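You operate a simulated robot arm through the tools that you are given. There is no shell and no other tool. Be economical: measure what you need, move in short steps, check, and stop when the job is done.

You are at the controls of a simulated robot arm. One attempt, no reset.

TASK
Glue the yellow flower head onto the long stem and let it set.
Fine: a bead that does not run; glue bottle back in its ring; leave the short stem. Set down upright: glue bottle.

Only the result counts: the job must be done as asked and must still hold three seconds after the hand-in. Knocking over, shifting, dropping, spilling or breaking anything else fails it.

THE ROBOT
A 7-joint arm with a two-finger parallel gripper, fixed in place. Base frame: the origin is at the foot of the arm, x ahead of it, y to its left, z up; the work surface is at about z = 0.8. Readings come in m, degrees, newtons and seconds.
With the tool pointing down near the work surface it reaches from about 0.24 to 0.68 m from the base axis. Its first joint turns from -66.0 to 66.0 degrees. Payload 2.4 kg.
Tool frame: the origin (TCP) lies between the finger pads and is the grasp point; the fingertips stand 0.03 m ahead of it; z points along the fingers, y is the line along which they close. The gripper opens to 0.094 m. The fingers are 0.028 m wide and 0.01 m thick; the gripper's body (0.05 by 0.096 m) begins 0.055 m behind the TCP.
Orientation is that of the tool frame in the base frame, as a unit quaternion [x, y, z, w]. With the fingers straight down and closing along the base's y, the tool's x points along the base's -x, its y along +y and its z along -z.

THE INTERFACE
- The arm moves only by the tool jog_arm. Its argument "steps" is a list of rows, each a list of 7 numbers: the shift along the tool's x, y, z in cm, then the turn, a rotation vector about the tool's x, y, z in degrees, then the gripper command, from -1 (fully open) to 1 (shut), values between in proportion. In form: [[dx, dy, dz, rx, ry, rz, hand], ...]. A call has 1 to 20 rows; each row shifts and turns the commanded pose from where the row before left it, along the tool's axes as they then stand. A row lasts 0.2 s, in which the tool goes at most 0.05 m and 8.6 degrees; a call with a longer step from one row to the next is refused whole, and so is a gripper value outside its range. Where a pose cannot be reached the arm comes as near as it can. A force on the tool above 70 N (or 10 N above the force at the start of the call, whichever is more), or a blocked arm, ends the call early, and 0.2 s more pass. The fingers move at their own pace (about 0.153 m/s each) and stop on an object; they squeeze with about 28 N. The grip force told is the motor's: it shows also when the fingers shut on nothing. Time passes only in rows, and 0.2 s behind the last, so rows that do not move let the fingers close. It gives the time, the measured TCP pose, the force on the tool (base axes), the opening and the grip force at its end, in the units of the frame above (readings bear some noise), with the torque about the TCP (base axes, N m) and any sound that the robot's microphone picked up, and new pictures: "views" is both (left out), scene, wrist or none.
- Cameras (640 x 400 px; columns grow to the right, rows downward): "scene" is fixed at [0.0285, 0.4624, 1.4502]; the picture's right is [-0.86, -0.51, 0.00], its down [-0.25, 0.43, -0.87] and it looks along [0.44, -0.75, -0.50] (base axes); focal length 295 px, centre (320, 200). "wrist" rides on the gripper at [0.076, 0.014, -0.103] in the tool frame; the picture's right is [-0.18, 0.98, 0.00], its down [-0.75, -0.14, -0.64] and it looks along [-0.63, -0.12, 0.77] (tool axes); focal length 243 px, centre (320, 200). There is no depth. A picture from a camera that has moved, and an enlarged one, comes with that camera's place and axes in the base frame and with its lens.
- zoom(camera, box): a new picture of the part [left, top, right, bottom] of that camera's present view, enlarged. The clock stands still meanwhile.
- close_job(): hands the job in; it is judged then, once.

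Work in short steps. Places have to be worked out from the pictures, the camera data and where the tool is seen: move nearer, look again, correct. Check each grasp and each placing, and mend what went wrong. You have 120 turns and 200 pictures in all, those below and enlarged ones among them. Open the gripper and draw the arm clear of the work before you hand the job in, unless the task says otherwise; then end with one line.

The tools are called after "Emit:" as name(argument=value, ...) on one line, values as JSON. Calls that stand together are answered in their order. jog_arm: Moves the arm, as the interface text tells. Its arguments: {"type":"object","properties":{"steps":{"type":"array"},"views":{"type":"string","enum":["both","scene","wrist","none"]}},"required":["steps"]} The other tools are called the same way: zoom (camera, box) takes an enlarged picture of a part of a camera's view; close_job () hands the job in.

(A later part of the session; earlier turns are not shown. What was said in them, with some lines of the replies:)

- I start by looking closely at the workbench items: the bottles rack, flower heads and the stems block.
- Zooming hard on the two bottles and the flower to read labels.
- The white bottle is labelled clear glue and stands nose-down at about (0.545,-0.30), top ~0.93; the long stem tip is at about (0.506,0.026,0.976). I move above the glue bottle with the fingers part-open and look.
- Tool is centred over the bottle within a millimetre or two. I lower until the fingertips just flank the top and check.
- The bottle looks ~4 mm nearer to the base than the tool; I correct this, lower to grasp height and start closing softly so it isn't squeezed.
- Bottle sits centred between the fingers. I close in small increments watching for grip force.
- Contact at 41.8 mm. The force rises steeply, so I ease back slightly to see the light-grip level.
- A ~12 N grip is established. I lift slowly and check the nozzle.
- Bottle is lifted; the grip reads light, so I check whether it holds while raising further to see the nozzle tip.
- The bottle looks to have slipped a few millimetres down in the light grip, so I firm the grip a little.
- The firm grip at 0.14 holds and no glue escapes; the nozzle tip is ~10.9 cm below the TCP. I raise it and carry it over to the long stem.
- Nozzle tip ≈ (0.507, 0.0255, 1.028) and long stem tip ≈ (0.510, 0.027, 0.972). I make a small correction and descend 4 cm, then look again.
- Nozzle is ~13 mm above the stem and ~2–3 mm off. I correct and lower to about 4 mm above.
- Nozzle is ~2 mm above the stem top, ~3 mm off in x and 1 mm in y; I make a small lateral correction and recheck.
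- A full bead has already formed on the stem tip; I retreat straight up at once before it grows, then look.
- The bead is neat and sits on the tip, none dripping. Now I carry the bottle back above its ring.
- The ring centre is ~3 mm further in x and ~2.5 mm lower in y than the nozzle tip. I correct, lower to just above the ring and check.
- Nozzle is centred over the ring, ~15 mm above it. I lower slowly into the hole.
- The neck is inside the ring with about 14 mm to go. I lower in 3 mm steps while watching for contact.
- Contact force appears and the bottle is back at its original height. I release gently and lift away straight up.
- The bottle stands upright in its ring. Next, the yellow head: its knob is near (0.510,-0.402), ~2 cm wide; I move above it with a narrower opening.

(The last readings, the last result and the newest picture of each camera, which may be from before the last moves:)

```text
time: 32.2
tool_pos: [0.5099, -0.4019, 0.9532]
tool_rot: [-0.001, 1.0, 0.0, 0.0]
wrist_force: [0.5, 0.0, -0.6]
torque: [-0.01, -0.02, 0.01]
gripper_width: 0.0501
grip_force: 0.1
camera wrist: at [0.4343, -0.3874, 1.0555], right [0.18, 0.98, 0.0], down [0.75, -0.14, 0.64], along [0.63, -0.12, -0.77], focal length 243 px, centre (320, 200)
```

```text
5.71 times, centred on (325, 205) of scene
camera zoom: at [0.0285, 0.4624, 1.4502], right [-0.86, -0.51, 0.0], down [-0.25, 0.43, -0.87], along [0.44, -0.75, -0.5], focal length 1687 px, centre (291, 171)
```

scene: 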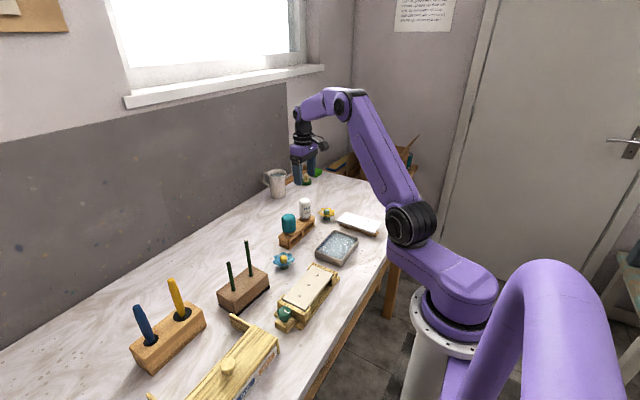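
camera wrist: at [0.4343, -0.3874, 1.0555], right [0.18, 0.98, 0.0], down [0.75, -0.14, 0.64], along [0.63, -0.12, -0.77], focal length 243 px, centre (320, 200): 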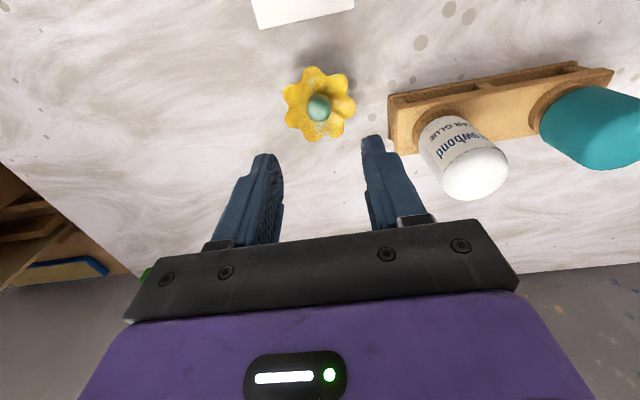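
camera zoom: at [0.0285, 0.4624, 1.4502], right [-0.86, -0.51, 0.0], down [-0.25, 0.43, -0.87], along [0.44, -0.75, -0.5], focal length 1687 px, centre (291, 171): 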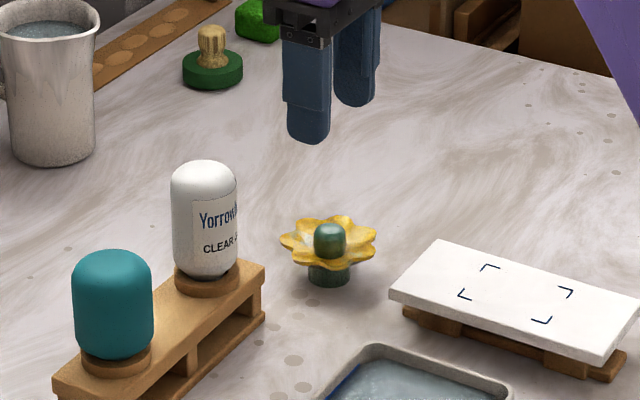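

Knob centre is at about (0.510,-0.402,0.832), petal rim at similar height. I narrow the opening to 38 mm and lower so the fingertips reach z≈0.838, then check.

Emit:
jog_arm(steps=[[0, 0, 2, 0, 0, 0, 0.19], [0, 0, 2, 0, 0, 0, 0.19], [0, 0, 2, 0, 0, 0, 0.19], [0, 0, 1.5, 0, 0, 0, 0.19], [0, 0, 1, 0, 0, 0, 0.19], [0, 0, 0, 0, 0, 0, 0.19]], views="wrist")

Emit:
zoom(camera="scene", box=[305, 190, 350, 230])

Emit:
zoom(camera="wrist", box=[250, 90, 390, 200])

```text
time: 33.6
tool_pos: [0.5107, -0.4026, 0.8688]
tool_rot: [-0.001, 1.0, 0.001, 0.0]
wrist_force: [-0.6, -0.2, 0.0]
torque: [0.0, 0.02, -0.03]
gripper_width: 0.038
grip_force: 0.1
camera wrist: at [0.435, -0.387, 0.971], right [0.18, 0.98, 0.0], down [0.75, -0.14, 0.64], along [0.63, -0.12, -0.77], focal length 243 px, centre (320, 200)
```

wrist: 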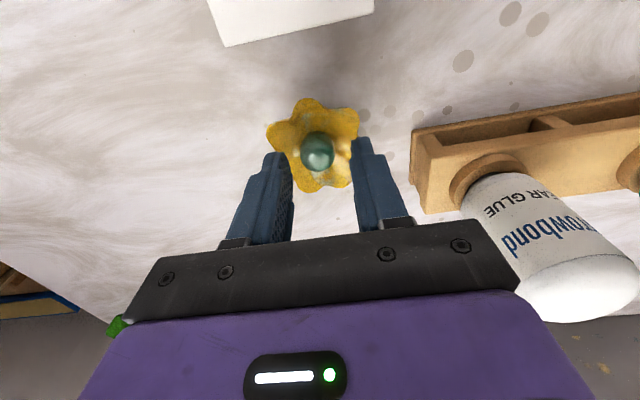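

```text
10.00 times, centred on (328, 210) of scene
camera zoom: at [0.0285, 0.4624, 1.4502], right [-0.86, -0.51, 0.0], down [-0.25, 0.43, -0.87], along [0.44, -0.75, -0.5], focal length 2952 px, centre (245, 100)
```

zoom: 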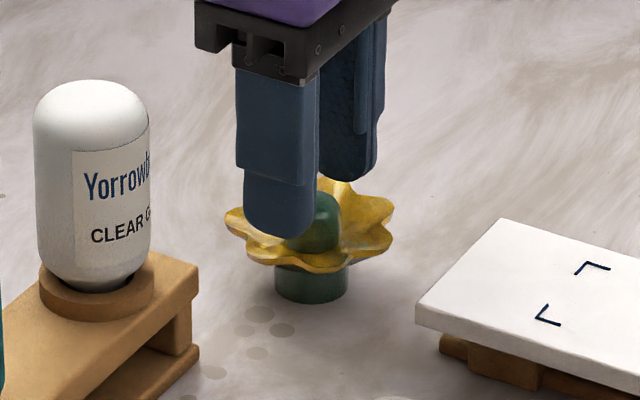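

```text
3.64 times, centred on (320, 145) of wrist
camera zoom: at [0.435, -0.387, 0.971], right [0.18, 0.98, 0.0], down [0.75, -0.14, 0.64], along [0.63, -0.12, -0.77], focal length 882 px, centre (320, 400)
```

zoom: 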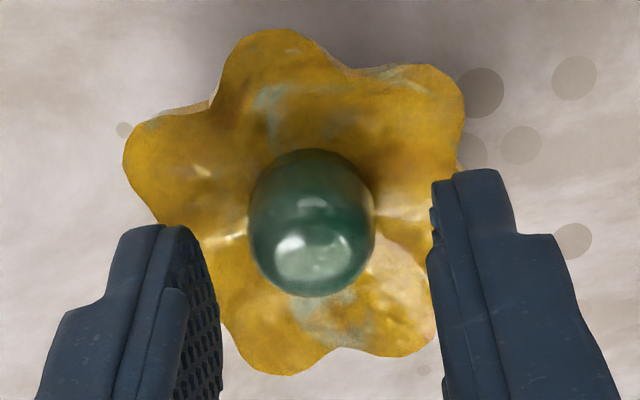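

Fingers straddle the knob, tips ~6 mm above its centre. I shift 2 mm in x, lower 4 mm and start closing.

Emit:
jog_arm(steps=[[0.2, 0, 0.2, 0, 0, 0, 0.19], [0, 0, 0.25, 0, 0, 0, 0.19], [0, 0, 0, 0, 0, 0, 0.19]], views="none")

Emit:
zoom(camera="scene", box=[305, 190, 350, 230])

```text
time: 34.4
tool_pos: [0.5085, -0.4013, 0.8639]
tool_rot: [0.0, 1.0, 0.0, 0.0]
wrist_force: [0.4, -0.3, 0.1]
torque: [0.01, 0.03, 0.0]
gripper_width: 0.0379
grip_force: 0.1
```

```text
10.00 times, centred on (328, 210) of scene
camera zoom: at [0.0285, 0.4624, 1.4502], right [-0.86, -0.51, 0.0], down [-0.25, 0.43, -0.87], along [0.44, -0.75, -0.5], focal length 2952 px, centre (245, 100)
```

zoom: 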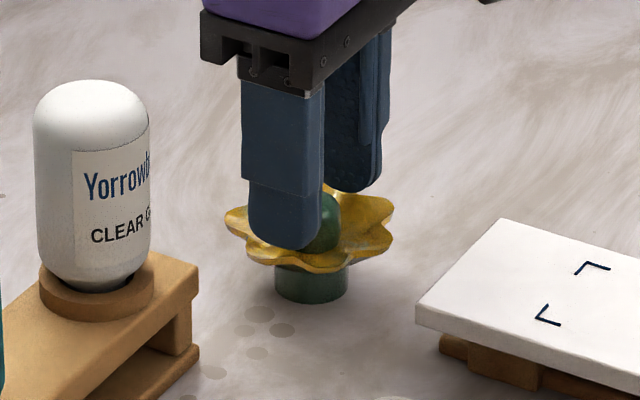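

No petal contact. I close on the knob.

Emit:
jog_arm(steps=[[0, 0, 0, 0, 0, 0, 0.4], [0, 0, 0, 0, 0, 0, 0.5], [0, 0, 0, 0, 0, 0, 0.6], [0, 0, 0, 0, 0, 0, 0.7], [0, 0, 0, 0, 0, 0, 0.7]], views="wrist")

Emit:
zoom(camera="scene", box=[305, 190, 350, 230])

```text
time: 35.6
tool_pos: [0.509, -0.4015, 0.8641]
tool_rot: [0.0, 1.0, -0.001, 0.0]
wrist_force: [0.2, 0.2, 0.3]
torque: [0.07, -0.04, 0.02]
gripper_width: 0.0215
grip_force: 28.0
camera wrist: at [0.433, -0.3874, 0.9665], right [0.18, 0.98, 0.0], down [0.75, -0.14, 0.64], along [0.63, -0.12, -0.77], focal length 243 px, centre (320, 200)
```

wrist: 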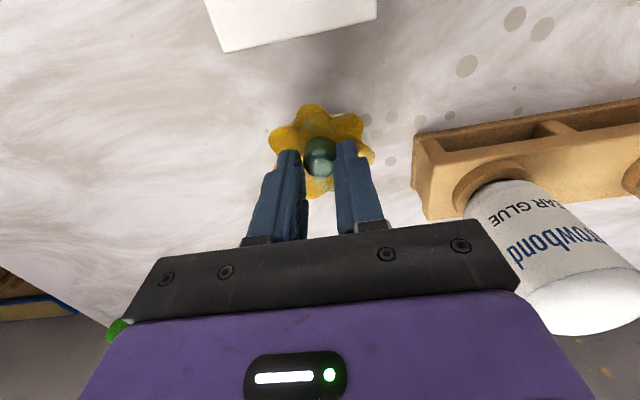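

```text
10.00 times, centred on (328, 210) of scene
camera zoom: at [0.0284, 0.4624, 1.4502], right [-0.86, -0.51, 0.0], down [-0.25, 0.43, -0.87], along [0.44, -0.75, -0.5], focal length 2952 px, centre (245, 100)
```

zoom: 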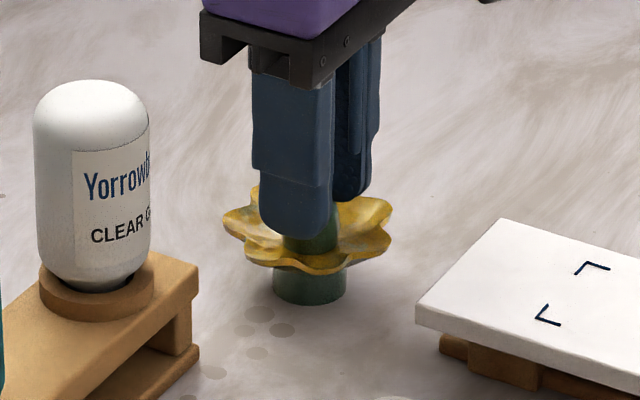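

Knob gripped at 21.5 mm with 28 N. I lift slowly and check that the head comes level.

Emit:
jog_arm(steps=[[0, 0, -0.5, 0, 0, 0, 0.7], [0, 0, -1.5, 0, 0, 0, 0.7], [0, 0, -3, 0, 0, 0, 0.7], [0, 0, -4, 0, 0, 0, 0.7], [0, 0, -4, 0, 0, 0, 0.7], [0, 0, -4, 0, 0, 0, 0.7], [0, 0, -4, 0, 0, 0, 0.7], [0, 0, -3, 0, 0, 0, 0.7], [0, 0, 0, 0, 0, 0, 0.7]], views="wrist")

Emit:
zoom(camera="scene", box=[285, 120, 345, 190])

```text
time: 37.6
tool_pos: [0.5097, -0.4009, 1.1046]
tool_rot: [0.001, 1.0, 0.0, 0.0]
wrist_force: [0.1, 0.6, -0.1]
torque: [-0.03, 0.01, 0.01]
gripper_width: 0.0213
grip_force: 28.0
camera wrist: at [0.4324, -0.3872, 1.2064], right [0.18, 0.98, 0.0], down [0.75, -0.14, 0.64], along [0.63, -0.12, -0.77], focal length 243 px, centre (320, 200)
```

wrist: 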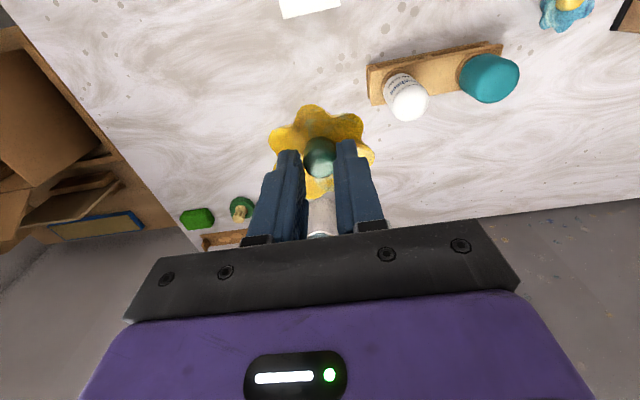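

```text
5.71 times, centred on (315, 155) of scene
camera zoom: at [0.0285, 0.4624, 1.4502], right [-0.86, -0.51, 0.0], down [-0.25, 0.43, -0.87], along [0.44, -0.75, -0.5], focal length 1687 px, centre (349, 457)
```

zoom: 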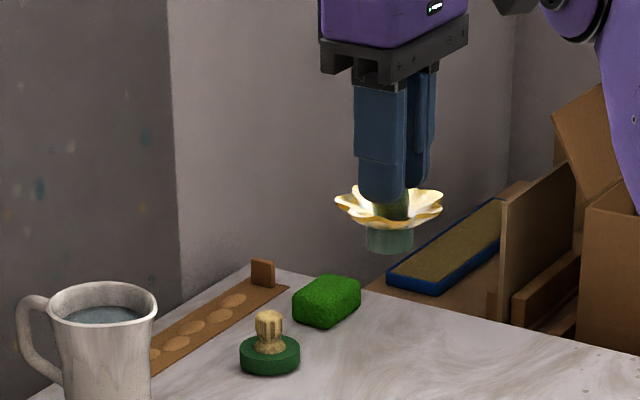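

The head is held level, calyx bottom ~6.4 cm below the TCP. I carry it over to above the glued stem.

Emit:
jog_arm(steps=[[0, 1, 0, 0, 0, 0, 0.7], [0, 2, 0, 0, 0, 0, 0.7], [0, 3.3, 0, 0, 0, 0, 0.7], [0, 3.3, 0, 0, 0, 0, 0.7], [0, 3.3, 0, 0, 0, 0, 0.7], [0, 3.3, 0, 0, 0, 0, 0.7], [0, 3.3, 0, 0, 0, 0, 0.7], [0, 3.3, 0, 0, 0, 0, 0.7], [0, 3.3, 0, 0, 0, 0, 0.7], [0, 3.3, 0, 0, 0, 0, 0.7], [0, 3.3, 0, 0, 0, 0, 0.7], [0, 3.3, 0, 0, 0, 0, 0.7], [0, 3.3, 0, 0, 0, 0, 0.7], [0, 2.2, 0, 0, 0, 0, 0.7], [0, 1, 0, 0, 0, 0, 0.7], [0, 0, 0, 0, 0, 0, 0.7]], views="wrist")

Emit:
zoom(camera="scene", box=[215, 180, 285, 260])

```text
time: 41.0
tool_pos: [0.5081, 0.0233, 1.105]
tool_rot: [0.0, 1.0, -0.001, 0.0]
wrist_force: [0.0, -0.7, -1.3]
torque: [0.0, -0.03, 0.01]
gripper_width: 0.0215
grip_force: 27.9
camera wrist: at [0.4328, 0.038, 1.2064], right [0.18, 0.98, 0.0], down [0.75, -0.14, 0.64], along [0.63, -0.12, -0.77], focal length 243 px, centre (320, 200)
```

wrist: 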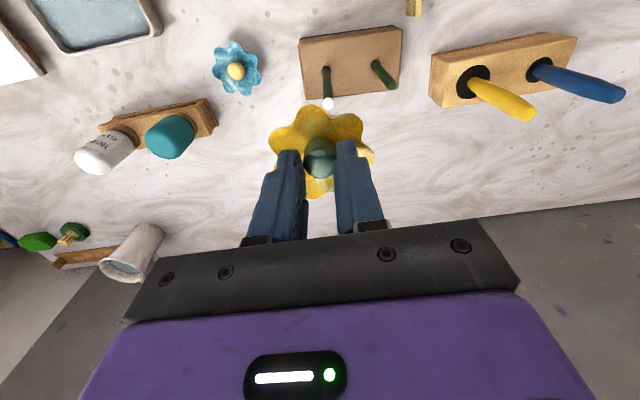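

```text
5.00 times, centred on (250, 220) of scene
camera zoom: at [0.0284, 0.4624, 1.4502], right [-0.86, -0.51, 0.0], down [-0.25, 0.43, -0.87], along [0.44, -0.75, -0.5], focal length 1476 px, centre (670, 100)
```

zoom: 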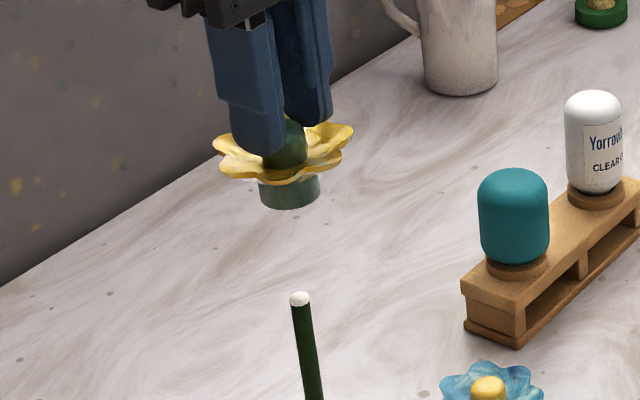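

Calibrated against this view, the bead is at about (0.509, 0.031). I shift over it and lower 4.5 cm for a close alignment check.

Emit:
jog_arm(steps=[[-0.1, 0.4, 1, 0, 0, 0, 0.7], [0, 0.37, 1, 0, 0, 0, 0.7], [0, 0, 1.5, 0, 0, 0, 0.7], [0, 0, 1, 0, 0, 0, 0.7], [0, 0, 0, 0, 0, 0, 0.7], [0, 0, 0, 0, 0, 0, 0.7]], views="none")

Emit:
zoom(camera="scene", box=[225, 205, 275, 255])

Emit:
zoom(camera="wrist", box=[250, 50, 390, 210])

```text
time: 42.4
tool_pos: [0.5107, 0.031, 1.0582]
tool_rot: [0.0, 1.0, -0.001, 0.0]
wrist_force: [-0.3, -0.4, -1.1]
torque: [0.0, -0.01, 0.01]
gripper_width: 0.0213
grip_force: 28.0
```

```text
8.00 times, centred on (250, 230) of scene
camera zoom: at [0.0285, 0.4624, 1.4502], right [-0.86, -0.51, 0.0], down [-0.25, 0.43, -0.87], along [0.44, -0.75, -0.5], focal length 2362 px, centre (880, -40)
```

zoom: 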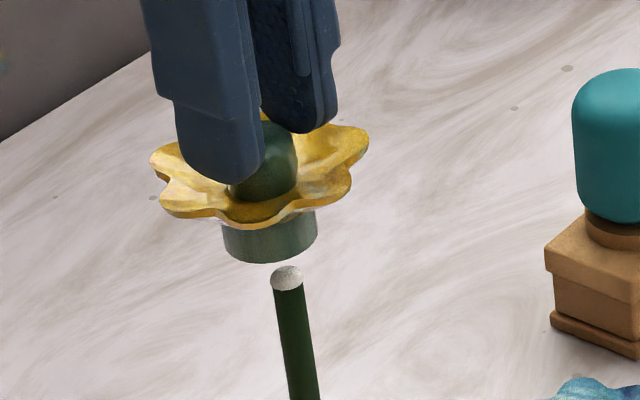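

```text
2.50 times, centred on (320, 130) of wrist
camera zoom: at [0.4341, 0.0455, 1.1616], right [0.18, 0.98, 0.0], down [0.75, -0.14, 0.64], along [0.63, -0.12, -0.77], focal length 606 px, centre (320, 375)
```

zoom: 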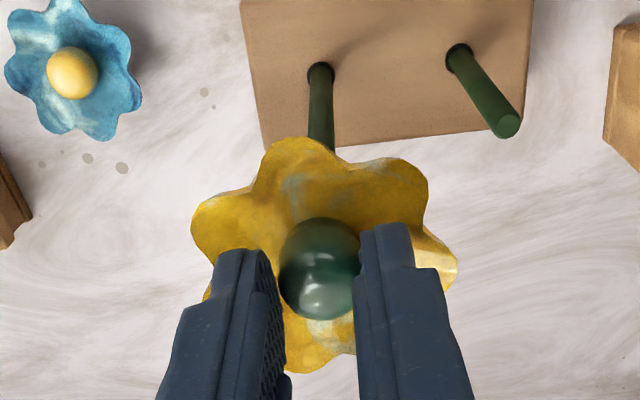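

The calyx is ~3–4 mm too far in x relative to the stem. I correct and recheck from both views.

Emit:
jog_arm(steps=[[0.15, 0.05, 0.2, 0, 0, 0, 0.7], [0.15, 0.05, 0.2, 0, 0, 0, 0.7], [0, 0, 0, 0, 0, 0, 0.7], [0, 0, 0, 0, 0, 0, 0.7]], views="none")

Emit:
zoom(camera="scene", box=[230, 215, 270, 255])

Emit:
zoom(camera="wrist", box=[290, 60, 350, 120])

```text
time: 43.4
tool_pos: [0.5072, 0.0313, 1.0554]
tool_rot: [0.0, 1.0, 0.0, 0.0]
wrist_force: [-0.2, 0.0, -0.3]
torque: [0.0, 0.01, 0.01]
gripper_width: 0.0215
grip_force: 28.4
```

```text
10.00 times, centred on (250, 235) of scene
camera zoom: at [0.0285, 0.4624, 1.4502], right [-0.86, -0.51, 0.0], down [-0.25, 0.43, -0.87], along [0.44, -0.75, -0.5], focal length 2952 px, centre (1020, -150)
```

zoom: 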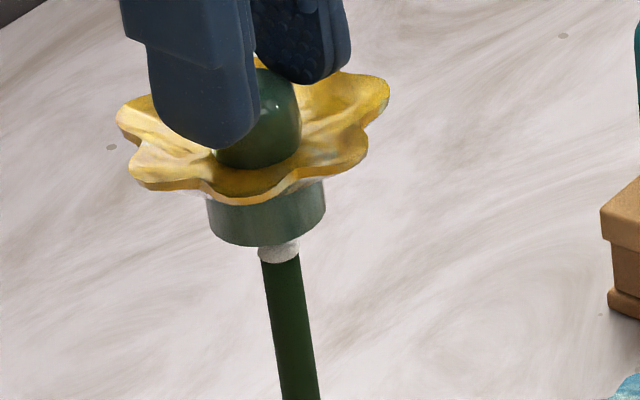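

```text
6.67 times, centred on (320, 90) of wrist
camera zoom: at [0.431, 0.0463, 1.1578], right [0.18, 0.98, 0.0], down [0.75, -0.14, 0.64], along [0.63, -0.12, -0.77], focal length 1618 px, centre (320, 933)
```

zoom: 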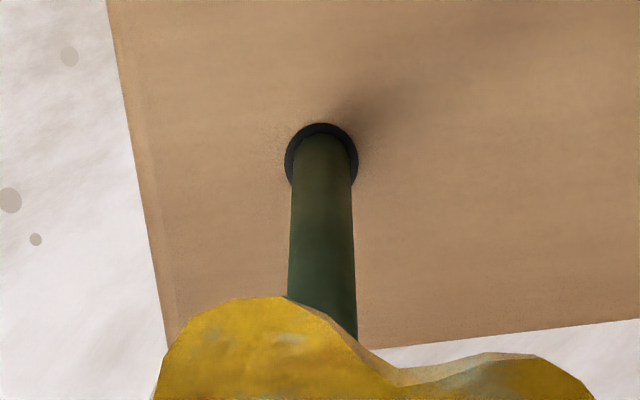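

Within ~1 mm now. I trim the last bit and lower gently towards the bead, watching the force.

Emit:
jog_arm(steps=[[0.1, 0.05, 0.3, 0, 0, 0, 0.7], [0, 0, 0.3, 0, 0, 0, 0.7], [0, 0, 0.2, 0, 0, 0, 0.7], [0, 0, 0, 0, 0, 0, 0.7], [0, 0, 0, 0, 0, 0, 0.7]], views="none")

Emit:
zoom(camera="scene", box=[230, 215, 270, 255])

```text
time: 44.6
tool_pos: [0.5057, 0.0335, 1.0473]
tool_rot: [0.0, 1.0, 0.0, 0.0]
wrist_force: [-0.8, -1.1, -0.2]
torque: [0.02, -0.01, -0.01]
gripper_width: 0.0214
grip_force: 27.8
```

```text
10.00 times, centred on (250, 235) of scene
camera zoom: at [0.0285, 0.4624, 1.4502], right [-0.86, -0.51, 0.0], down [-0.25, 0.43, -0.87], along [0.44, -0.75, -0.5], focal length 2952 px, centre (1020, -150)
```

zoom: 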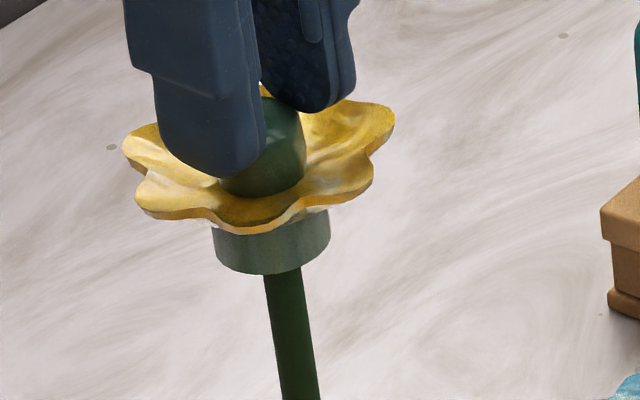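

Calyx bottom is now ~2–3 mm above the stem top and ~1.5 mm left of it. I correct and lower in 1 mm steps until there is contact.

Emit:
jog_arm(steps=[[0.15, 0, 0, 0, 0, 0, 0.7], [0, 0, 0.1, 0, 0, 0, 0.7], [0, 0, 0.1, 0, 0, 0, 0.7], [0, 0, 0, 0, 0, 0, 0.7], [0, 0, 0, 0, 0, 0, 0.7]], views="none")

Emit:
zoom(camera="scene", box=[230, 215, 270, 255])

Emit:
zoom(camera="wrist", box=[260, 40, 400, 200])

```text
time: 45.8
tool_pos: [0.505, 0.0322, 1.0445]
tool_rot: [0.0, 1.0, 0.0, 0.0]
wrist_force: [0.3, -0.7, -0.3]
torque: [-0.01, -0.01, 0.0]
gripper_width: 0.0214
grip_force: 28.3
```

```text
10.00 times, centred on (250, 235) of scene
camera zoom: at [0.0285, 0.4624, 1.4502], right [-0.86, -0.51, 0.0], down [-0.25, 0.43, -0.87], along [0.44, -0.75, -0.5], focal length 2952 px, centre (1020, -150)
```

zoom: 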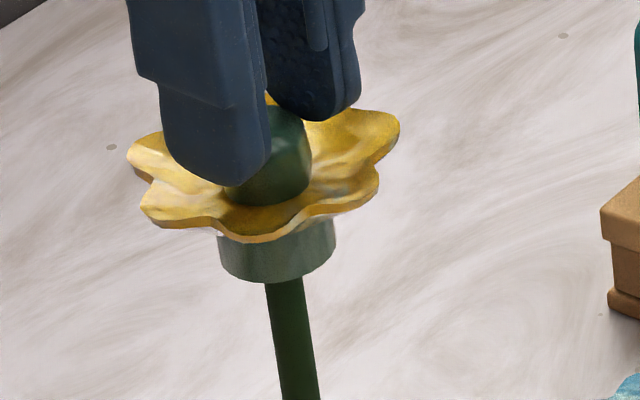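

```text
2.50 times, centred on (330, 120) of wrist
camera zoom: at [0.4286, 0.0468, 1.1476], right [0.18, 0.98, 0.0], down [0.75, -0.14, 0.64], along [0.63, -0.12, -0.77], focal length 606 px, centre (295, 400)
```

zoom: 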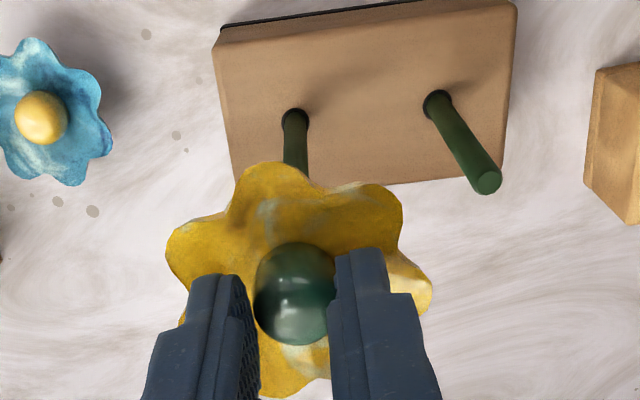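

Alignment is good in both views. I continue lowering in 1 mm steps until contact force appears.

Emit:
jog_arm(steps=[[0, 0, 0.1, 0, 0, 0, 0.7], [0, 0, 0.1, 0, 0, 0, 0.7], [0, 0, 0.1, 0, 0, 0, 0.7], [0, 0, 0, 0, 0, 0, 0.7]], views="none")

Emit:
zoom(camera="scene", box=[230, 215, 270, 255])

```text
time: 46.8
tool_pos: [0.505, 0.0317, 1.0416]
tool_rot: [0.0, 1.0, 0.0, -0.001]
wrist_force: [0.5, 0.1, -0.8]
torque: [-0.02, -0.03, -0.01]
gripper_width: 0.0214
grip_force: 28.6
```

```text
10.00 times, centred on (250, 235) of scene
camera zoom: at [0.0285, 0.4624, 1.4502], right [-0.86, -0.51, 0.0], down [-0.25, 0.43, -0.87], along [0.44, -0.75, -0.5], focal length 2952 px, centre (1020, -150)
```

zoom: 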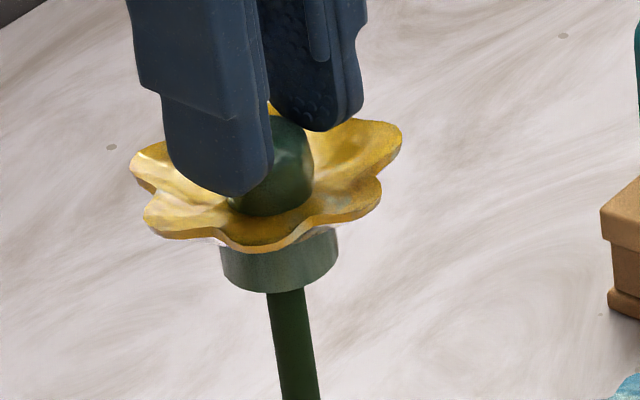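

Emit:
jog_arm(steps=[[0, 0, 0.1, 0, 0, 0, 0.7], [0, 0, 0.1, 0, 0, 0, 0.7], [0, 0, 0, 0, 0, 0, 0.7]], views="none")

Emit:
jog_arm(steps=[[0, 0, 0.1, 0, 0, 0, 0.7], [0, 0, 0.1, 0, 0, 0, 0.7], [0, 0, 0, 0, 0, 0, 0.7]], views="none")

Emit:
zoom(camera="scene", box=[230, 215, 270, 255])

```text
time: 47.6
tool_pos: [0.5039, 0.0303, 1.0408]
tool_rot: [0.0, 1.0, 0.0, 0.0]
wrist_force: [0.1, 0.0, -1.0]
torque: [0.01, 0.01, -0.02]
gripper_width: 0.0213
grip_force: 28.3
```

```text
time: 48.4
tool_pos: [0.5044, 0.0336, 1.0376]
tool_rot: [0.0, 1.0, 0.0, -0.001]
wrist_force: [-0.5, 0.3, -1.2]
torque: [-0.02, -0.01, 0.02]
gripper_width: 0.0214
grip_force: 27.9
```

```text
10.00 times, centred on (250, 235) of scene
camera zoom: at [0.0285, 0.4624, 1.4502], right [-0.86, -0.51, 0.0], down [-0.25, 0.43, -0.87], along [0.44, -0.75, -0.5], focal length 2952 px, centre (1020, -150)
```

zoom: 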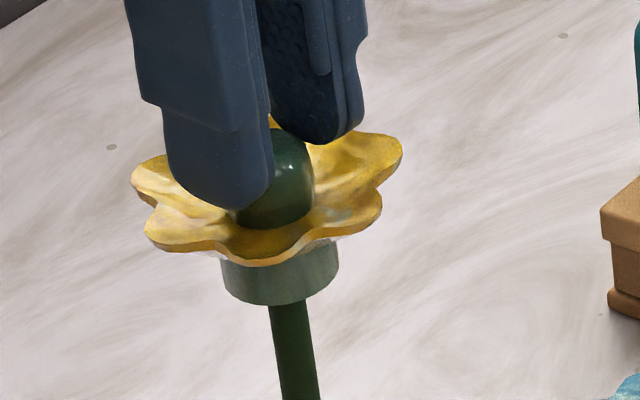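

No resistance: the calyx has a socket and the stem tip is entering it. I continue gently until it seats.

Emit:
jog_arm(steps=[[0, 0, 0.1, 0, 0, 0, 0.7], [0, 0, 0.1, 0, 0, 0, 0.7], [0, 0, 0, 0, 0, 0, 0.7]], views="none")

Emit:
jog_arm(steps=[[0, 0, 0.1, 0, 0, 0, 0.7], [0, 0, 0.1, 0, 0, 0, 0.7], [0, 0, 0, 0, 0, 0, 0.7]], views="none")

Emit:
zoom(camera="scene", box=[225, 215, 285, 315])

```text
time: 49.2
tool_pos: [0.5045, 0.0333, 1.0365]
tool_rot: [0.0, 1.0, 0.0, 0.0]
wrist_force: [-0.7, 0.0, 0.2]
torque: [-0.02, 0.0, 0.01]
gripper_width: 0.0215
grip_force: 28.5
```

```text
time: 50.0
tool_pos: [0.5034, 0.0323, 1.0343]
tool_rot: [0.0, 1.0, 0.0, 0.0]
wrist_force: [0.0, -0.4, -0.4]
torque: [-0.01, -0.01, -0.01]
gripper_width: 0.0215
grip_force: 28.2
```

```text
4.00 times, centred on (255, 265) of scene
camera zoom: at [0.0285, 0.4624, 1.4502], right [-0.86, -0.51, 0.0], down [-0.25, 0.43, -0.87], along [0.44, -0.75, -0.5], focal length 1181 px, centre (580, -60)
```

zoom: 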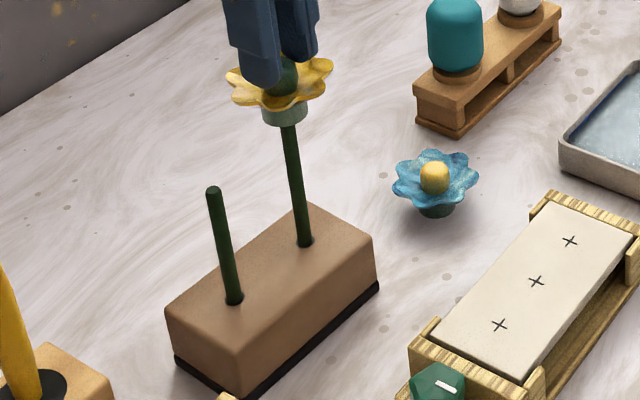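

Still free; the stem stays straight. I go on down in small steps, watching the force.

Emit:
jog_arm(steps=[[0, 0, 0.1, 0, 0, 0, 0.7], [0, 0, 0.1, 0, 0, 0, 0.7], [0, 0, 0, 0, 0, 0, 0.7]], views="none")

Emit:
jog_arm(steps=[[0, 0, 0.1, 0, 0, 0, 0.7], [0, 0, 0.1, 0, 0, 0, 0.7], [0, 0, 0, 0, 0, 0, 0.7]], views="none")

Emit:
zoom(camera="scene", box=[230, 215, 270, 255])

```text
time: 50.8
tool_pos: [0.5057, 0.0324, 1.0316]
tool_rot: [0.0, 1.0, 0.0, -0.001]
wrist_force: [-0.3, 0.4, -1.1]
torque: [0.02, 0.01, -0.02]
gripper_width: 0.0216
grip_force: 27.4
```

```text
time: 51.6
tool_pos: [0.5042, 0.0318, 1.03]
tool_rot: [0.0, 1.0, 0.0, 0.0]
wrist_force: [0.1, -0.5, 0.0]
torque: [0.01, -0.01, -0.03]
gripper_width: 0.0214
grip_force: 28.0
```

```text
10.00 times, centred on (250, 235) of scene
camera zoom: at [0.0285, 0.4624, 1.4502], right [-0.86, -0.51, 0.0], down [-0.25, 0.43, -0.87], along [0.44, -0.75, -0.5], focal length 2952 px, centre (1020, -150)
```

zoom: 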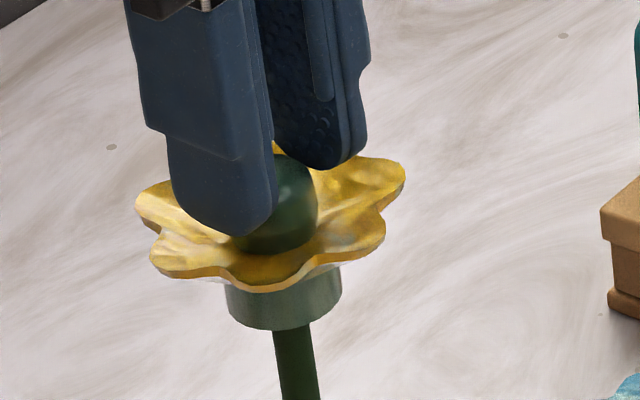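

Emit:
zoom(camera="wrist", box=[260, 40, 400, 200])

Emit:
jog_arm(steps=[[0, 0, 0.1, 0, 0, 0, 0.7], [0, 0, 0.1, 0, 0, 0, 0.7], [0, 0, 0, 0, 0, 0, 0.7]], views="none")

```text
2.50 times, centred on (330, 120) of wrist
camera zoom: at [0.4285, 0.0471, 1.1326], right [0.18, 0.98, 0.0], down [0.75, -0.14, 0.64], along [0.63, -0.12, -0.77], focal length 606 px, centre (295, 400)
```

zoom: 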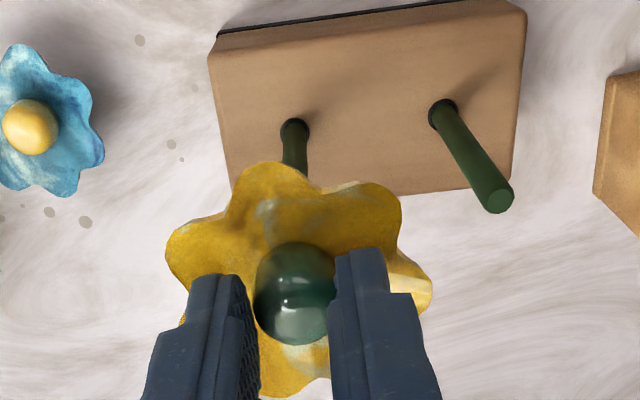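

```text
time: 52.4
tool_pos: [0.5045, 0.0326, 1.0289]
tool_rot: [0.0, 1.0, 0.0, 0.0]
wrist_force: [-0.5, 0.2, 2.0]
torque: [0.0, 0.01, 0.02]
gripper_width: 0.0213
grip_force: 28.5
```

A +2 N upward force shows contact. I press 1 mm more to confirm seating, then hold.

Emit:
jog_arm(steps=[[0, 0, 0.05, 0, 0, 0, 0.7], [0, 0, 0, 0, 0, 0, 0.7], [0, 0, 0, 0, 0, 0, 0.7]], views="none")

Emit:
zoom(camera="scene", box=[225, 215, 285, 315])

```text
time: 53.2
tool_pos: [0.5048, 0.0332, 1.0293]
tool_rot: [0.0, 1.0, 0.0, 0.0]
wrist_force: [-0.3, -0.9, 9.4]
torque: [0.02, -0.08, -0.03]
gripper_width: 0.0212
grip_force: 28.0
```

```text
4.00 times, centred on (255, 265) of scene
camera zoom: at [0.0283, 0.4624, 1.4502], right [-0.86, -0.51, 0.0], down [-0.25, 0.43, -0.87], along [0.44, -0.75, -0.5], focal length 1181 px, centre (580, -60)
```

zoom: 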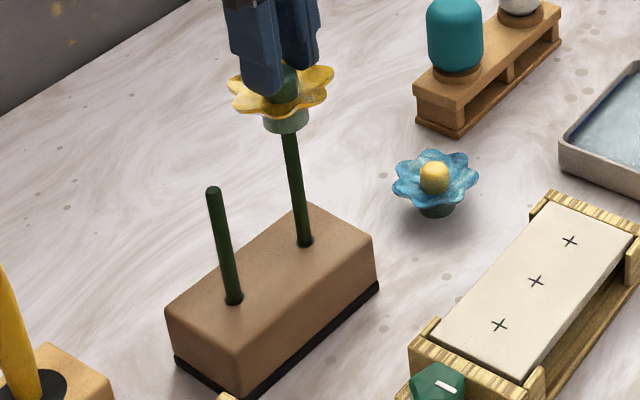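

Seated firmly (9 N). I ease to a light press and hold still while the glue sets.

Emit:
jog_arm(steps=[[0, 0, -0.03, 0, 0, 0, 0.7], [0, 0, 0, 0, 0, 0, 0.7], [0, 0, 0, 0, 0, 0, 0.7], [0, 0, 0, 0, 0, 0, 0.7], [0, 0, 0, 0, 0, 0, 0.7], [0, 0, 0, 0, 0, 0, 0.7], [0, 0, 0, 0, 0, 0, 0.7], [0, 0, 0, 0, 0, 0, 0.7], [0, 0, 0, 0, 0, 0, 0.7], [0, 0, 0, 0, 0, 0, 0.7], [0, 0, 0, 0, 0, 0, 0.7], [0, 0, 0, 0, 0, 0, 0.7], [0, 0, 0, 0, 0, 0, 0.7], [0, 0, 0, 0, 0, 0, 0.7], [0, 0, 0, 0, 0, 0, 0.7], [0, 0, 0, 0, 0, 0, 0.7], [0, 0, 0, 0, 0, 0, 0.7], [0, 0, 0, 0, 0, 0, 0.7], [0, 0, 0, 0, 0, 0, 0.7], [0, 0, 0, 0, 0, 0, 0.7]], views="none")

Emit:
jog_arm(steps=[[0, 0, 0, 0, 0, 0, 0.7], [0, 0, 0, 0, 0, 0, 0.7], [0, 0, 0, 0, 0, 0, 0.7], [0, 0, 0, 0, 0, 0, 0.7], [0, 0, 0, 0, 0, 0, 0.7], [0, 0, 0, 0, 0, 0, 0.7], [0, 0, 0, 0, 0, 0, 0.7], [0, 0, 0, 0, 0, 0, 0.7], [0, 0, 0, 0, 0, 0, 0.7], [0, 0, 0, 0, 0, 0, 0.7], [0, 0, 0, 0, 0, 0, 0.7], [0, 0, 0, 0, 0, 0, 0.7], [0, 0, 0, 0, 0, 0, 0.7], [0, 0, 0, 0, 0, 0, 0.7], [0, 0, 0, 0, 0, 0, 0.7], [0, 0, 0, 0, 0, 0, 0.7], [0, 0, 0, 0, 0, 0, 0.7], [0, 0, 0, 0, 0, 0, 0.7], [0, 0, 0, 0, 0, 0, 0.7], [0, 0, 0, 0, 0, 0, 0.7]], views="none")

Emit:
jog_arm(steps=[[0, 0, 0, 0, 0, 0, 0.7], [0, 0, 0, 0, 0, 0, 0.7], [0, 0, 0, 0, 0, 0, 0.7], [0, 0, 0, 0, 0, 0, 0.7], [0, 0, 0, 0, 0, 0, 0.7], [0, 0, 0, 0, 0, 0, 0.7], [0, 0, 0, 0, 0, 0, 0.7], [0, 0, 0, 0, 0, 0, 0.7], [0, 0, 0, 0, 0, 0, 0.7], [0, 0, 0, 0, 0, 0, 0.7], [0, 0, 0, 0, 0, 0, 0.7], [0, 0, 0, 0, 0, 0, 0.7], [0, 0, 0, 0, 0, 0, 0.7], [0, 0, 0, 0, 0, 0, 0.7], [0, 0, 0, 0, 0, 0, 0.7], [0, 0, 0, 0, 0, 0, 0.7], [0, 0, 0, 0, 0, 0, 0.7], [0, 0, 0, 0, 0, 0, 0.7], [0, 0, 0, 0, 0, 0, 0.7], [0, 0, 0, 0, 0, 0, 0.7]], views="none")

Emit:
zoom(camera="scene", box=[230, 215, 270, 255])

```text
time: 57.4
tool_pos: [0.5046, 0.0326, 1.0281]
tool_rot: [0.001, 1.0, -0.001, 0.0]
wrist_force: [0.3, -0.3, 9.0]
torque: [-0.02, -0.04, 0.0]
gripper_width: 0.0215
grip_force: 28.5
```

```text
time: 61.6
tool_pos: [0.5042, 0.0325, 1.0281]
tool_rot: [-0.001, 1.0, 0.0, 0.0]
wrist_force: [1.0, 0.0, 4.0]
torque: [0.03, 0.01, -0.01]
gripper_width: 0.0212
grip_force: 27.9
```

```text
time: 65.8
tool_pos: [0.5049, 0.032, 1.0282]
tool_rot: [0.0, 1.0, 0.0, 0.0]
wrist_force: [-0.3, -0.3, 2.7]
torque: [0.01, -0.01, -0.02]
gripper_width: 0.0214
grip_force: 28.1
```

```text
10.00 times, centred on (250, 235) of scene
camera zoom: at [0.0284, 0.4624, 1.4502], right [-0.86, -0.51, 0.0], down [-0.25, 0.43, -0.87], along [0.44, -0.75, -0.5], focal length 2952 px, centre (1020, -150)
```

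zoom: 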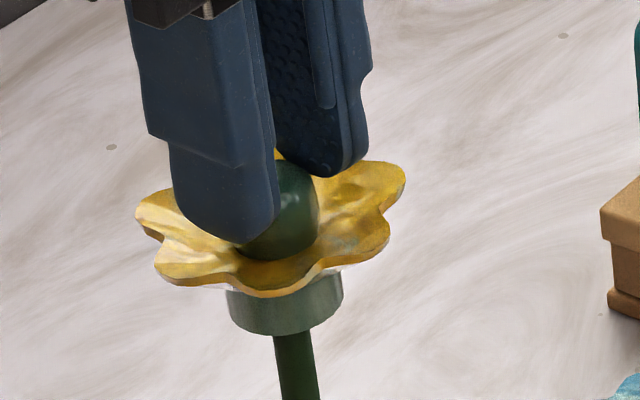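

The press has relaxed to ~3 N and nothing shifted. I keep holding for more curing time.

Emit:
jog_arm(steps=[[0, 0, 0, 0, 0, 0, 0.7], [0, 0, 0, 0, 0, 0, 0.7], [0, 0, 0, 0, 0, 0, 0.7], [0, 0, 0, 0, 0, 0, 0.7], [0, 0, 0, 0, 0, 0, 0.7], [0, 0, 0, 0, 0, 0, 0.7], [0, 0, 0, 0, 0, 0, 0.7], [0, 0, 0, 0, 0, 0, 0.7], [0, 0, 0, 0, 0, 0, 0.7], [0, 0, 0, 0, 0, 0, 0.7], [0, 0, 0, 0, 0, 0, 0.7], [0, 0, 0, 0, 0, 0, 0.7], [0, 0, 0, 0, 0, 0, 0.7], [0, 0, 0, 0, 0, 0, 0.7], [0, 0, 0, 0, 0, 0, 0.7], [0, 0, 0, 0, 0, 0, 0.7], [0, 0, 0, 0, 0, 0, 0.7], [0, 0, 0, 0, 0, 0, 0.7], [0, 0, 0, 0, 0, 0, 0.7], [0, 0, 0, 0, 0, 0, 0.7]], views="none")

Emit:
jog_arm(steps=[[0, 0, 0, 0, 0, 0, 0.7], [0, 0, 0, 0, 0, 0, 0.7], [0, 0, 0, 0, 0, 0, 0.7], [0, 0, 0, 0, 0, 0, 0.7], [0, 0, 0, 0, 0, 0, 0.7], [0, 0, 0, 0, 0, 0, 0.7], [0, 0, 0, 0, 0, 0, 0.7], [0, 0, 0, 0, 0, 0, 0.7], [0, 0, 0, 0, 0, 0, 0.7], [0, 0, 0, 0, 0, 0, 0.7], [0, 0, 0, 0, 0, 0, 0.7], [0, 0, 0, 0, 0, 0, 0.7], [0, 0, 0, 0, 0, 0, 0.7], [0, 0, 0, 0, 0, 0, 0.7], [0, 0, 0, 0, 0, 0, 0.7], [0, 0, 0, 0, 0, 0, 0.7], [0, 0, 0, 0, 0, 0, 0.7], [0, 0, 0, 0, 0, 0, 0.7], [0, 0, 0, 0, 0, 0, 0.7], [0, 0, 0, 0, 0, 0, 0.7]], views="none")

Emit:
jog_arm(steps=[[0, 0, 0, 0, 0, 0, 0.7], [0, 0, 0, 0, 0, 0, 0.7], [0, 0, 0, 0, 0, 0, 0.7], [0, 0, 0, 0, 0, 0, 0.7], [0, 0, 0, 0, 0, 0, 0.7], [0, 0, 0, 0, 0, 0, 0.7], [0, 0, 0, 0, 0, 0, 0.7], [0, 0, 0, 0, 0, 0, 0.7], [0, 0, 0, 0, 0, 0, 0.7], [0, 0, 0, 0, 0, 0, 0.7], [0, 0, 0, 0, 0, 0, 0.7], [0, 0, 0, 0, 0, 0, 0.7], [0, 0, 0, 0, 0, 0, 0.7], [0, 0, 0, 0, 0, 0, 0.7], [0, 0, 0, 0, 0, 0, 0.7], [0, 0, 0, 0, 0, 0, 0.7], [0, 0, 0, 0, 0, 0, 0.7], [0, 0, 0, 0, 0, 0, 0.7], [0, 0, 0, 0, 0, 0, 0.7], [0, 0, 0, 0, 0, 0, 0.7]], views="none")

Emit:
jog_arm(steps=[[0, 0, 0, 0, 0, 0, 0.7], [0, 0, 0, 0, 0, 0, 0.7], [0, 0, 0, 0, 0, 0, 0.7], [0, 0, 0, 0, 0, 0, 0.7], [0, 0, 0, 0, 0, 0, 0.7], [0, 0, 0, 0, 0, 0, 0.7], [0, 0, 0, 0, 0, 0, 0.7], [0, 0, 0, 0, 0, 0, 0.7], [0, 0, 0, 0, 0, 0, 0.7], [0, 0, 0, 0, 0, 0, 0.7], [0, 0, 0, 0, 0, 0, 0.7], [0, 0, 0, 0, 0, 0, 0.7], [0, 0, 0, 0, 0, 0, 0.7], [0, 0, 0, 0, 0, 0, 0.7], [0, 0, 0, 0, 0, 0, 0.7], [0, 0, 0, 0, 0, 0, 0.7], [0, 0, 0, 0, 0, 0, 0.7], [0, 0, 0, 0, 0, 0, 0.7], [0, 0, 0, 0, 0, 0, 0.7], [0, 0, 0, 0, 0, 0, 0.7]], views="none")

Emit:
jog_arm(steps=[[0, 0, 0, 0, 0, 0, 0.7], [0, 0, 0, 0, 0, 0, 0.7], [0, 0, 0, 0, 0, 0, 0.7], [0, 0, 0, 0, 0, 0, 0.7], [0, 0, 0, 0, 0, 0, 0.7], [0, 0, 0, 0, 0, 0, 0.7], [0, 0, 0, 0, 0, 0, 0.7], [0, 0, 0, 0, 0, 0, 0.7], [0, 0, 0, 0, 0, 0, 0.7], [0, 0, 0, 0, 0, 0, 0.7], [0, 0, 0, 0, 0, 0, 0.7], [0, 0, 0, 0, 0, 0, 0.7], [0, 0, 0, 0, 0, 0, 0.7], [0, 0, 0, 0, 0, 0, 0.7], [0, 0, 0, 0, 0, 0, 0.7], [0, 0, 0, 0, 0, 0, 0.7], [0, 0, 0, 0, 0, 0, 0.7], [0, 0, 0, 0, 0, 0, 0.7], [0, 0, 0, 0, 0, 0, 0.7], [0, 0, 0, 0, 0, 0, 0.7]], views="none")

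```text
time: 70.0
tool_pos: [0.5038, 0.0321, 1.0287]
tool_rot: [0.0, 1.0, 0.0, 0.0]
wrist_force: [-0.2, -0.1, 1.6]
torque: [0.0, -0.02, -0.04]
gripper_width: 0.0213
grip_force: 28.3
```

```text
time: 74.2
tool_pos: [0.5033, 0.0333, 1.0282]
tool_rot: [0.0, 1.0, 0.0, 0.0]
wrist_force: [-0.6, 0.4, 2.5]
torque: [0.02, 0.0, -0.01]
gripper_width: 0.0215
grip_force: 28.3
```

```text
time: 78.4
tool_pos: [0.5035, 0.0325, 1.029]
tool_rot: [0.0, 1.0, 0.0, 0.0]
wrist_force: [1.1, -0.4, 1.7]
torque: [-0.01, -0.02, 0.03]
gripper_width: 0.0213
grip_force: 28.4
```

```text
time: 82.6
tool_pos: [0.5043, 0.0333, 1.0287]
tool_rot: [0.001, 1.0, 0.0, 0.0]
wrist_force: [-0.3, -0.9, 2.7]
torque: [-0.02, -0.01, 0.03]
gripper_width: 0.0211
grip_force: 28.3
```

```text
time: 86.8
tool_pos: [0.5039, 0.0322, 1.0285]
tool_rot: [-0.001, 1.0, 0.0, -0.001]
wrist_force: [0.4, -0.6, 1.4]
torque: [-0.01, 0.01, -0.05]
gripper_width: 0.021
grip_force: 28.0
```

Held for over 30 s. I open gently, keep the tool in place and look before withdrawing.

Emit:
jog_arm(steps=[[0, 0, 0, 0, 0, 0, 0.55], [0, 0, 0, 0, 0, 0, 0.45], [0, 0, 0, 0, 0, 0, 0.35], [0, 0, 0, 0, 0, 0, 0.25], [0, 0, 0, 0, 0, 0, 0.2], [0, 0, 0, 0, 0, 0, 0.2]], views="wrist")

Emit:
zoom(camera="scene", box=[225, 205, 285, 305])

```text
time: 88.2
tool_pos: [0.5031, 0.0322, 1.029]
tool_rot: [0.0, 1.0, 0.0, 0.0]
wrist_force: [0.6, -0.5, -0.3]
torque: [0.03, 0.02, 0.0]
gripper_width: 0.0378
grip_force: 0.0
camera wrist: at [0.4285, 0.0468, 1.1302], right [0.18, 0.98, 0.0], down [0.75, -0.14, 0.64], along [0.63, -0.12, -0.77], focal length 243 px, centre (320, 200)
```

wrist: 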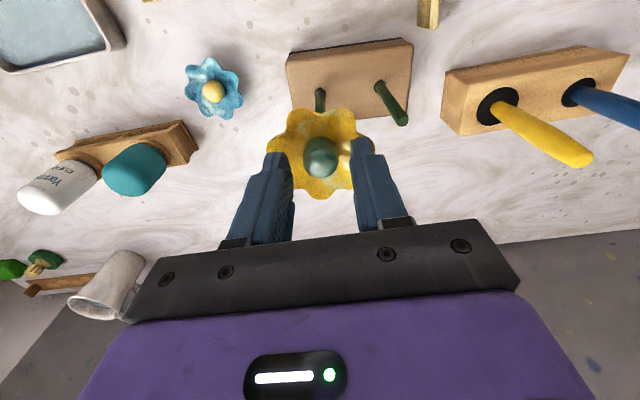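

```text
4.00 times, centred on (255, 255) of scene
camera zoom: at [0.0285, 0.4624, 1.4502], right [-0.86, -0.51, 0.0], down [-0.25, 0.43, -0.87], along [0.44, -0.75, -0.5], focal length 1181 px, centre (580, -20)
```

zoom: 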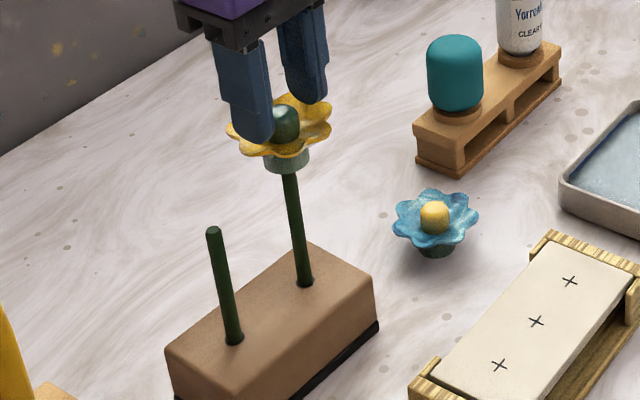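

The flower stands upright on the stem, free of the fingers. I rise straight up and back off.

Emit:
jog_arm(steps=[[0, 0, -0.5, 0, 0, 0, 0.2], [0, 0, -1, 0, 0, 0, 0.2], [0, 0, -2, 0, 0, 0, 0.2], [0, 0, -3, 0, 0, 0, 0], [0, 0, -4, 0, 0, 0, -0.5], [0, 0, -4, 0, 0, 0, -1], [0.5, -1, -4, 0, 0, 0, -1], [1, -2, -3, 0, 0, 0, -1], [0, 0, 0, 0, 0, 0, -1], [0, 0, 0, 0, 0, 0, -1]])

Emit:
zoom(camera="scene", box=[210, 190, 350, 310])

Emit:
zoom(camera="scene", box=[225, 215, 285, 275])

```text
time: 90.4
tool_pos: [0.4896, 0.0032, 1.2443]
tool_rot: [-0.001, 1.0, 0.0, -0.001]
wrist_force: [0.0, -0.4, 0.9]
torque: [0.0, 0.0, 0.01]
gripper_width: 0.0937
grip_force: 0.1
camera wrist: at [0.4133, 0.0166, 1.3454], right [0.18, 0.98, 0.0], down [0.75, -0.14, 0.64], along [0.63, -0.12, -0.77], focal length 243 px, centre (320, 200)
```

scene: 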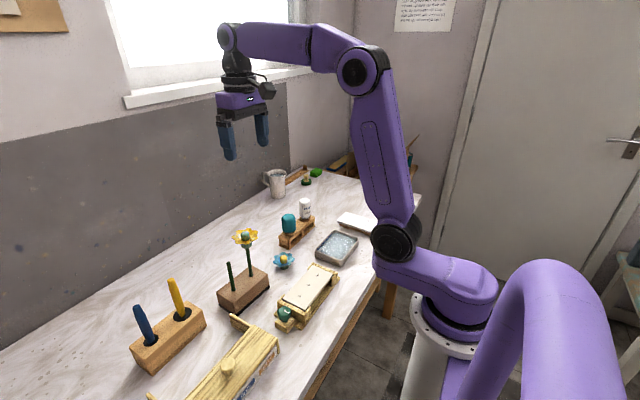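
wrist: 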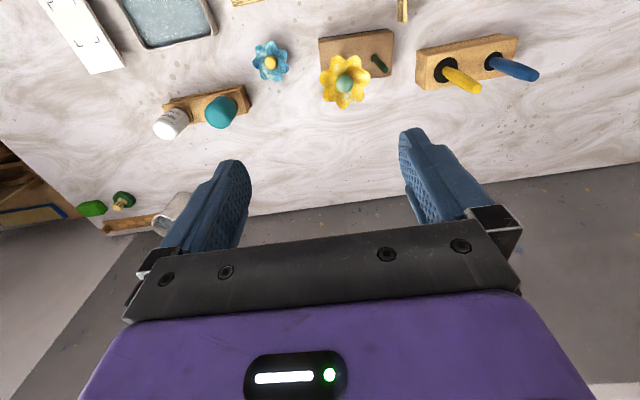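

```text
3.33 times, centred on (280, 250) of scene
camera zoom: at [0.0285, 0.4624, 1.4502], right [-0.86, -0.51, 0.0], down [-0.25, 0.43, -0.87], along [0.44, -0.75, -0.5], focal length 984 px, centre (453, 33)
```

zoom: 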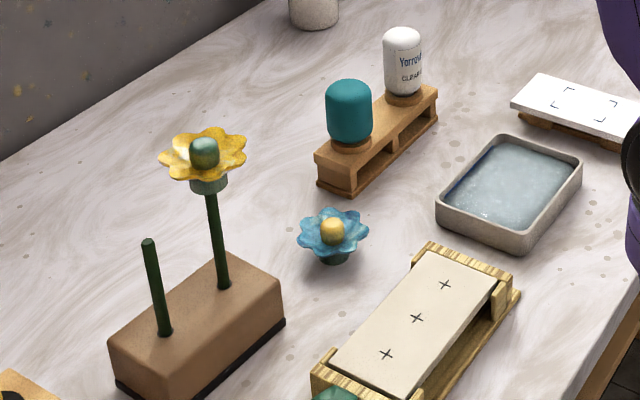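

```text
6.67 times, centred on (255, 245) of scene
camera zoom: at [0.0285, 0.4624, 1.4502], right [-0.86, -0.51, 0.0], down [-0.25, 0.43, -0.87], along [0.44, -0.75, -0.5], focal length 1968 px, centre (753, -100)
```

zoom: 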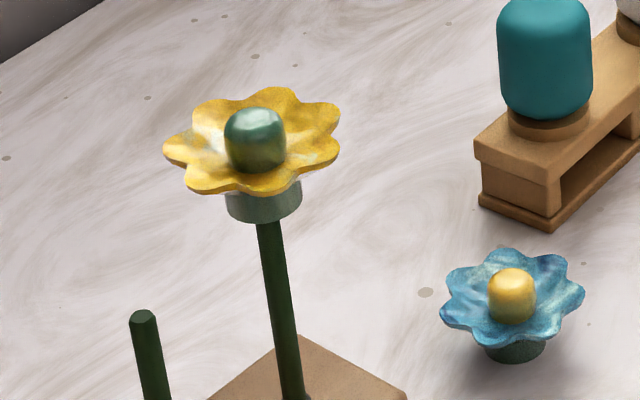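

The flower sits straight on the long stem, no runs visible, and everything else is in place. I wait a little longer to see that it stays put.

Emit:
jog_arm(steps=[[0, 0, 0, 0, 0, 0, -1], [0, 0, 0, 0, 0, 0, -1], [0, 0, 0, 0, 0, 0, -1], [0, 0, 0, 0, 0, 0, -1], [0, 0, 0, 0, 0, 0, -1], [0, 0, 0, 0, 0, 0, -1], [0, 0, 0, 0, 0, 0, -1], [0, 0, 0, 0, 0, 0, -1], [0, 0, 0, 0, 0, 0, -1], [0, 0, 0, 0, 0, 0, -1], [0, 0, 0, 0, 0, 0, -1], [0, 0, 0, 0, 0, 0, -1], [0, 0, 0, 0, 0, 0, -1], [0, 0, 0, 0, 0, 0, -1], [0, 0, 0, 0, 0, 0, -1], [0, 0, 0, 0, 0, 0, -1], [0, 0, 0, 0, 0, 0, -1], [0, 0, 0, 0, 0, 0, -1], [0, 0, 0, 0, 0, 0, -1], [0, 0, 0, 0, 0, 0, -1]], views="none")

Emit:
zoom(camera="scene", box=[225, 215, 285, 275])

```text
time: 94.6
tool_pos: [0.4897, 0.0025, 1.2432]
tool_rot: [0.001, 1.0, -0.001, -0.001]
wrist_force: [-0.3, -0.6, 0.5]
torque: [0.01, 0.0, 0.0]
gripper_width: 0.0939
grip_force: 0.0
```

```text
6.67 times, centred on (255, 245) of scene
camera zoom: at [0.0285, 0.4624, 1.4502], right [-0.86, -0.51, 0.0], down [-0.25, 0.43, -0.87], along [0.44, -0.75, -0.5], focal length 1968 px, centre (753, -100)
```

zoom: 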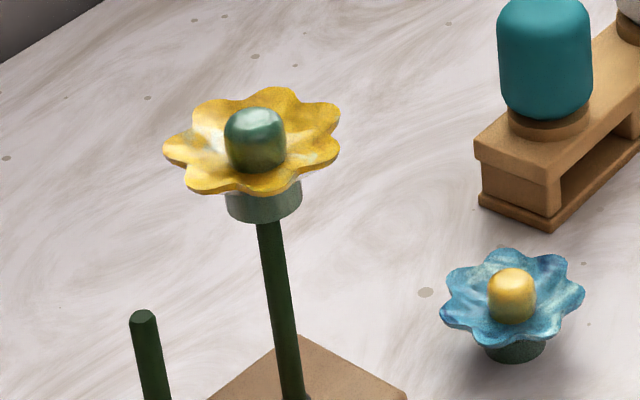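

Nothing has moved; I hand the job in.

Emit:
close_job()

```text
The job is handed in.
```

The yellow flower head is glued onto the long stem; I held it in place for over 30 seconds, and it stayed upright with no glue runs visible. The glue bottle stands upright in its ring, and the short stem was left alone.
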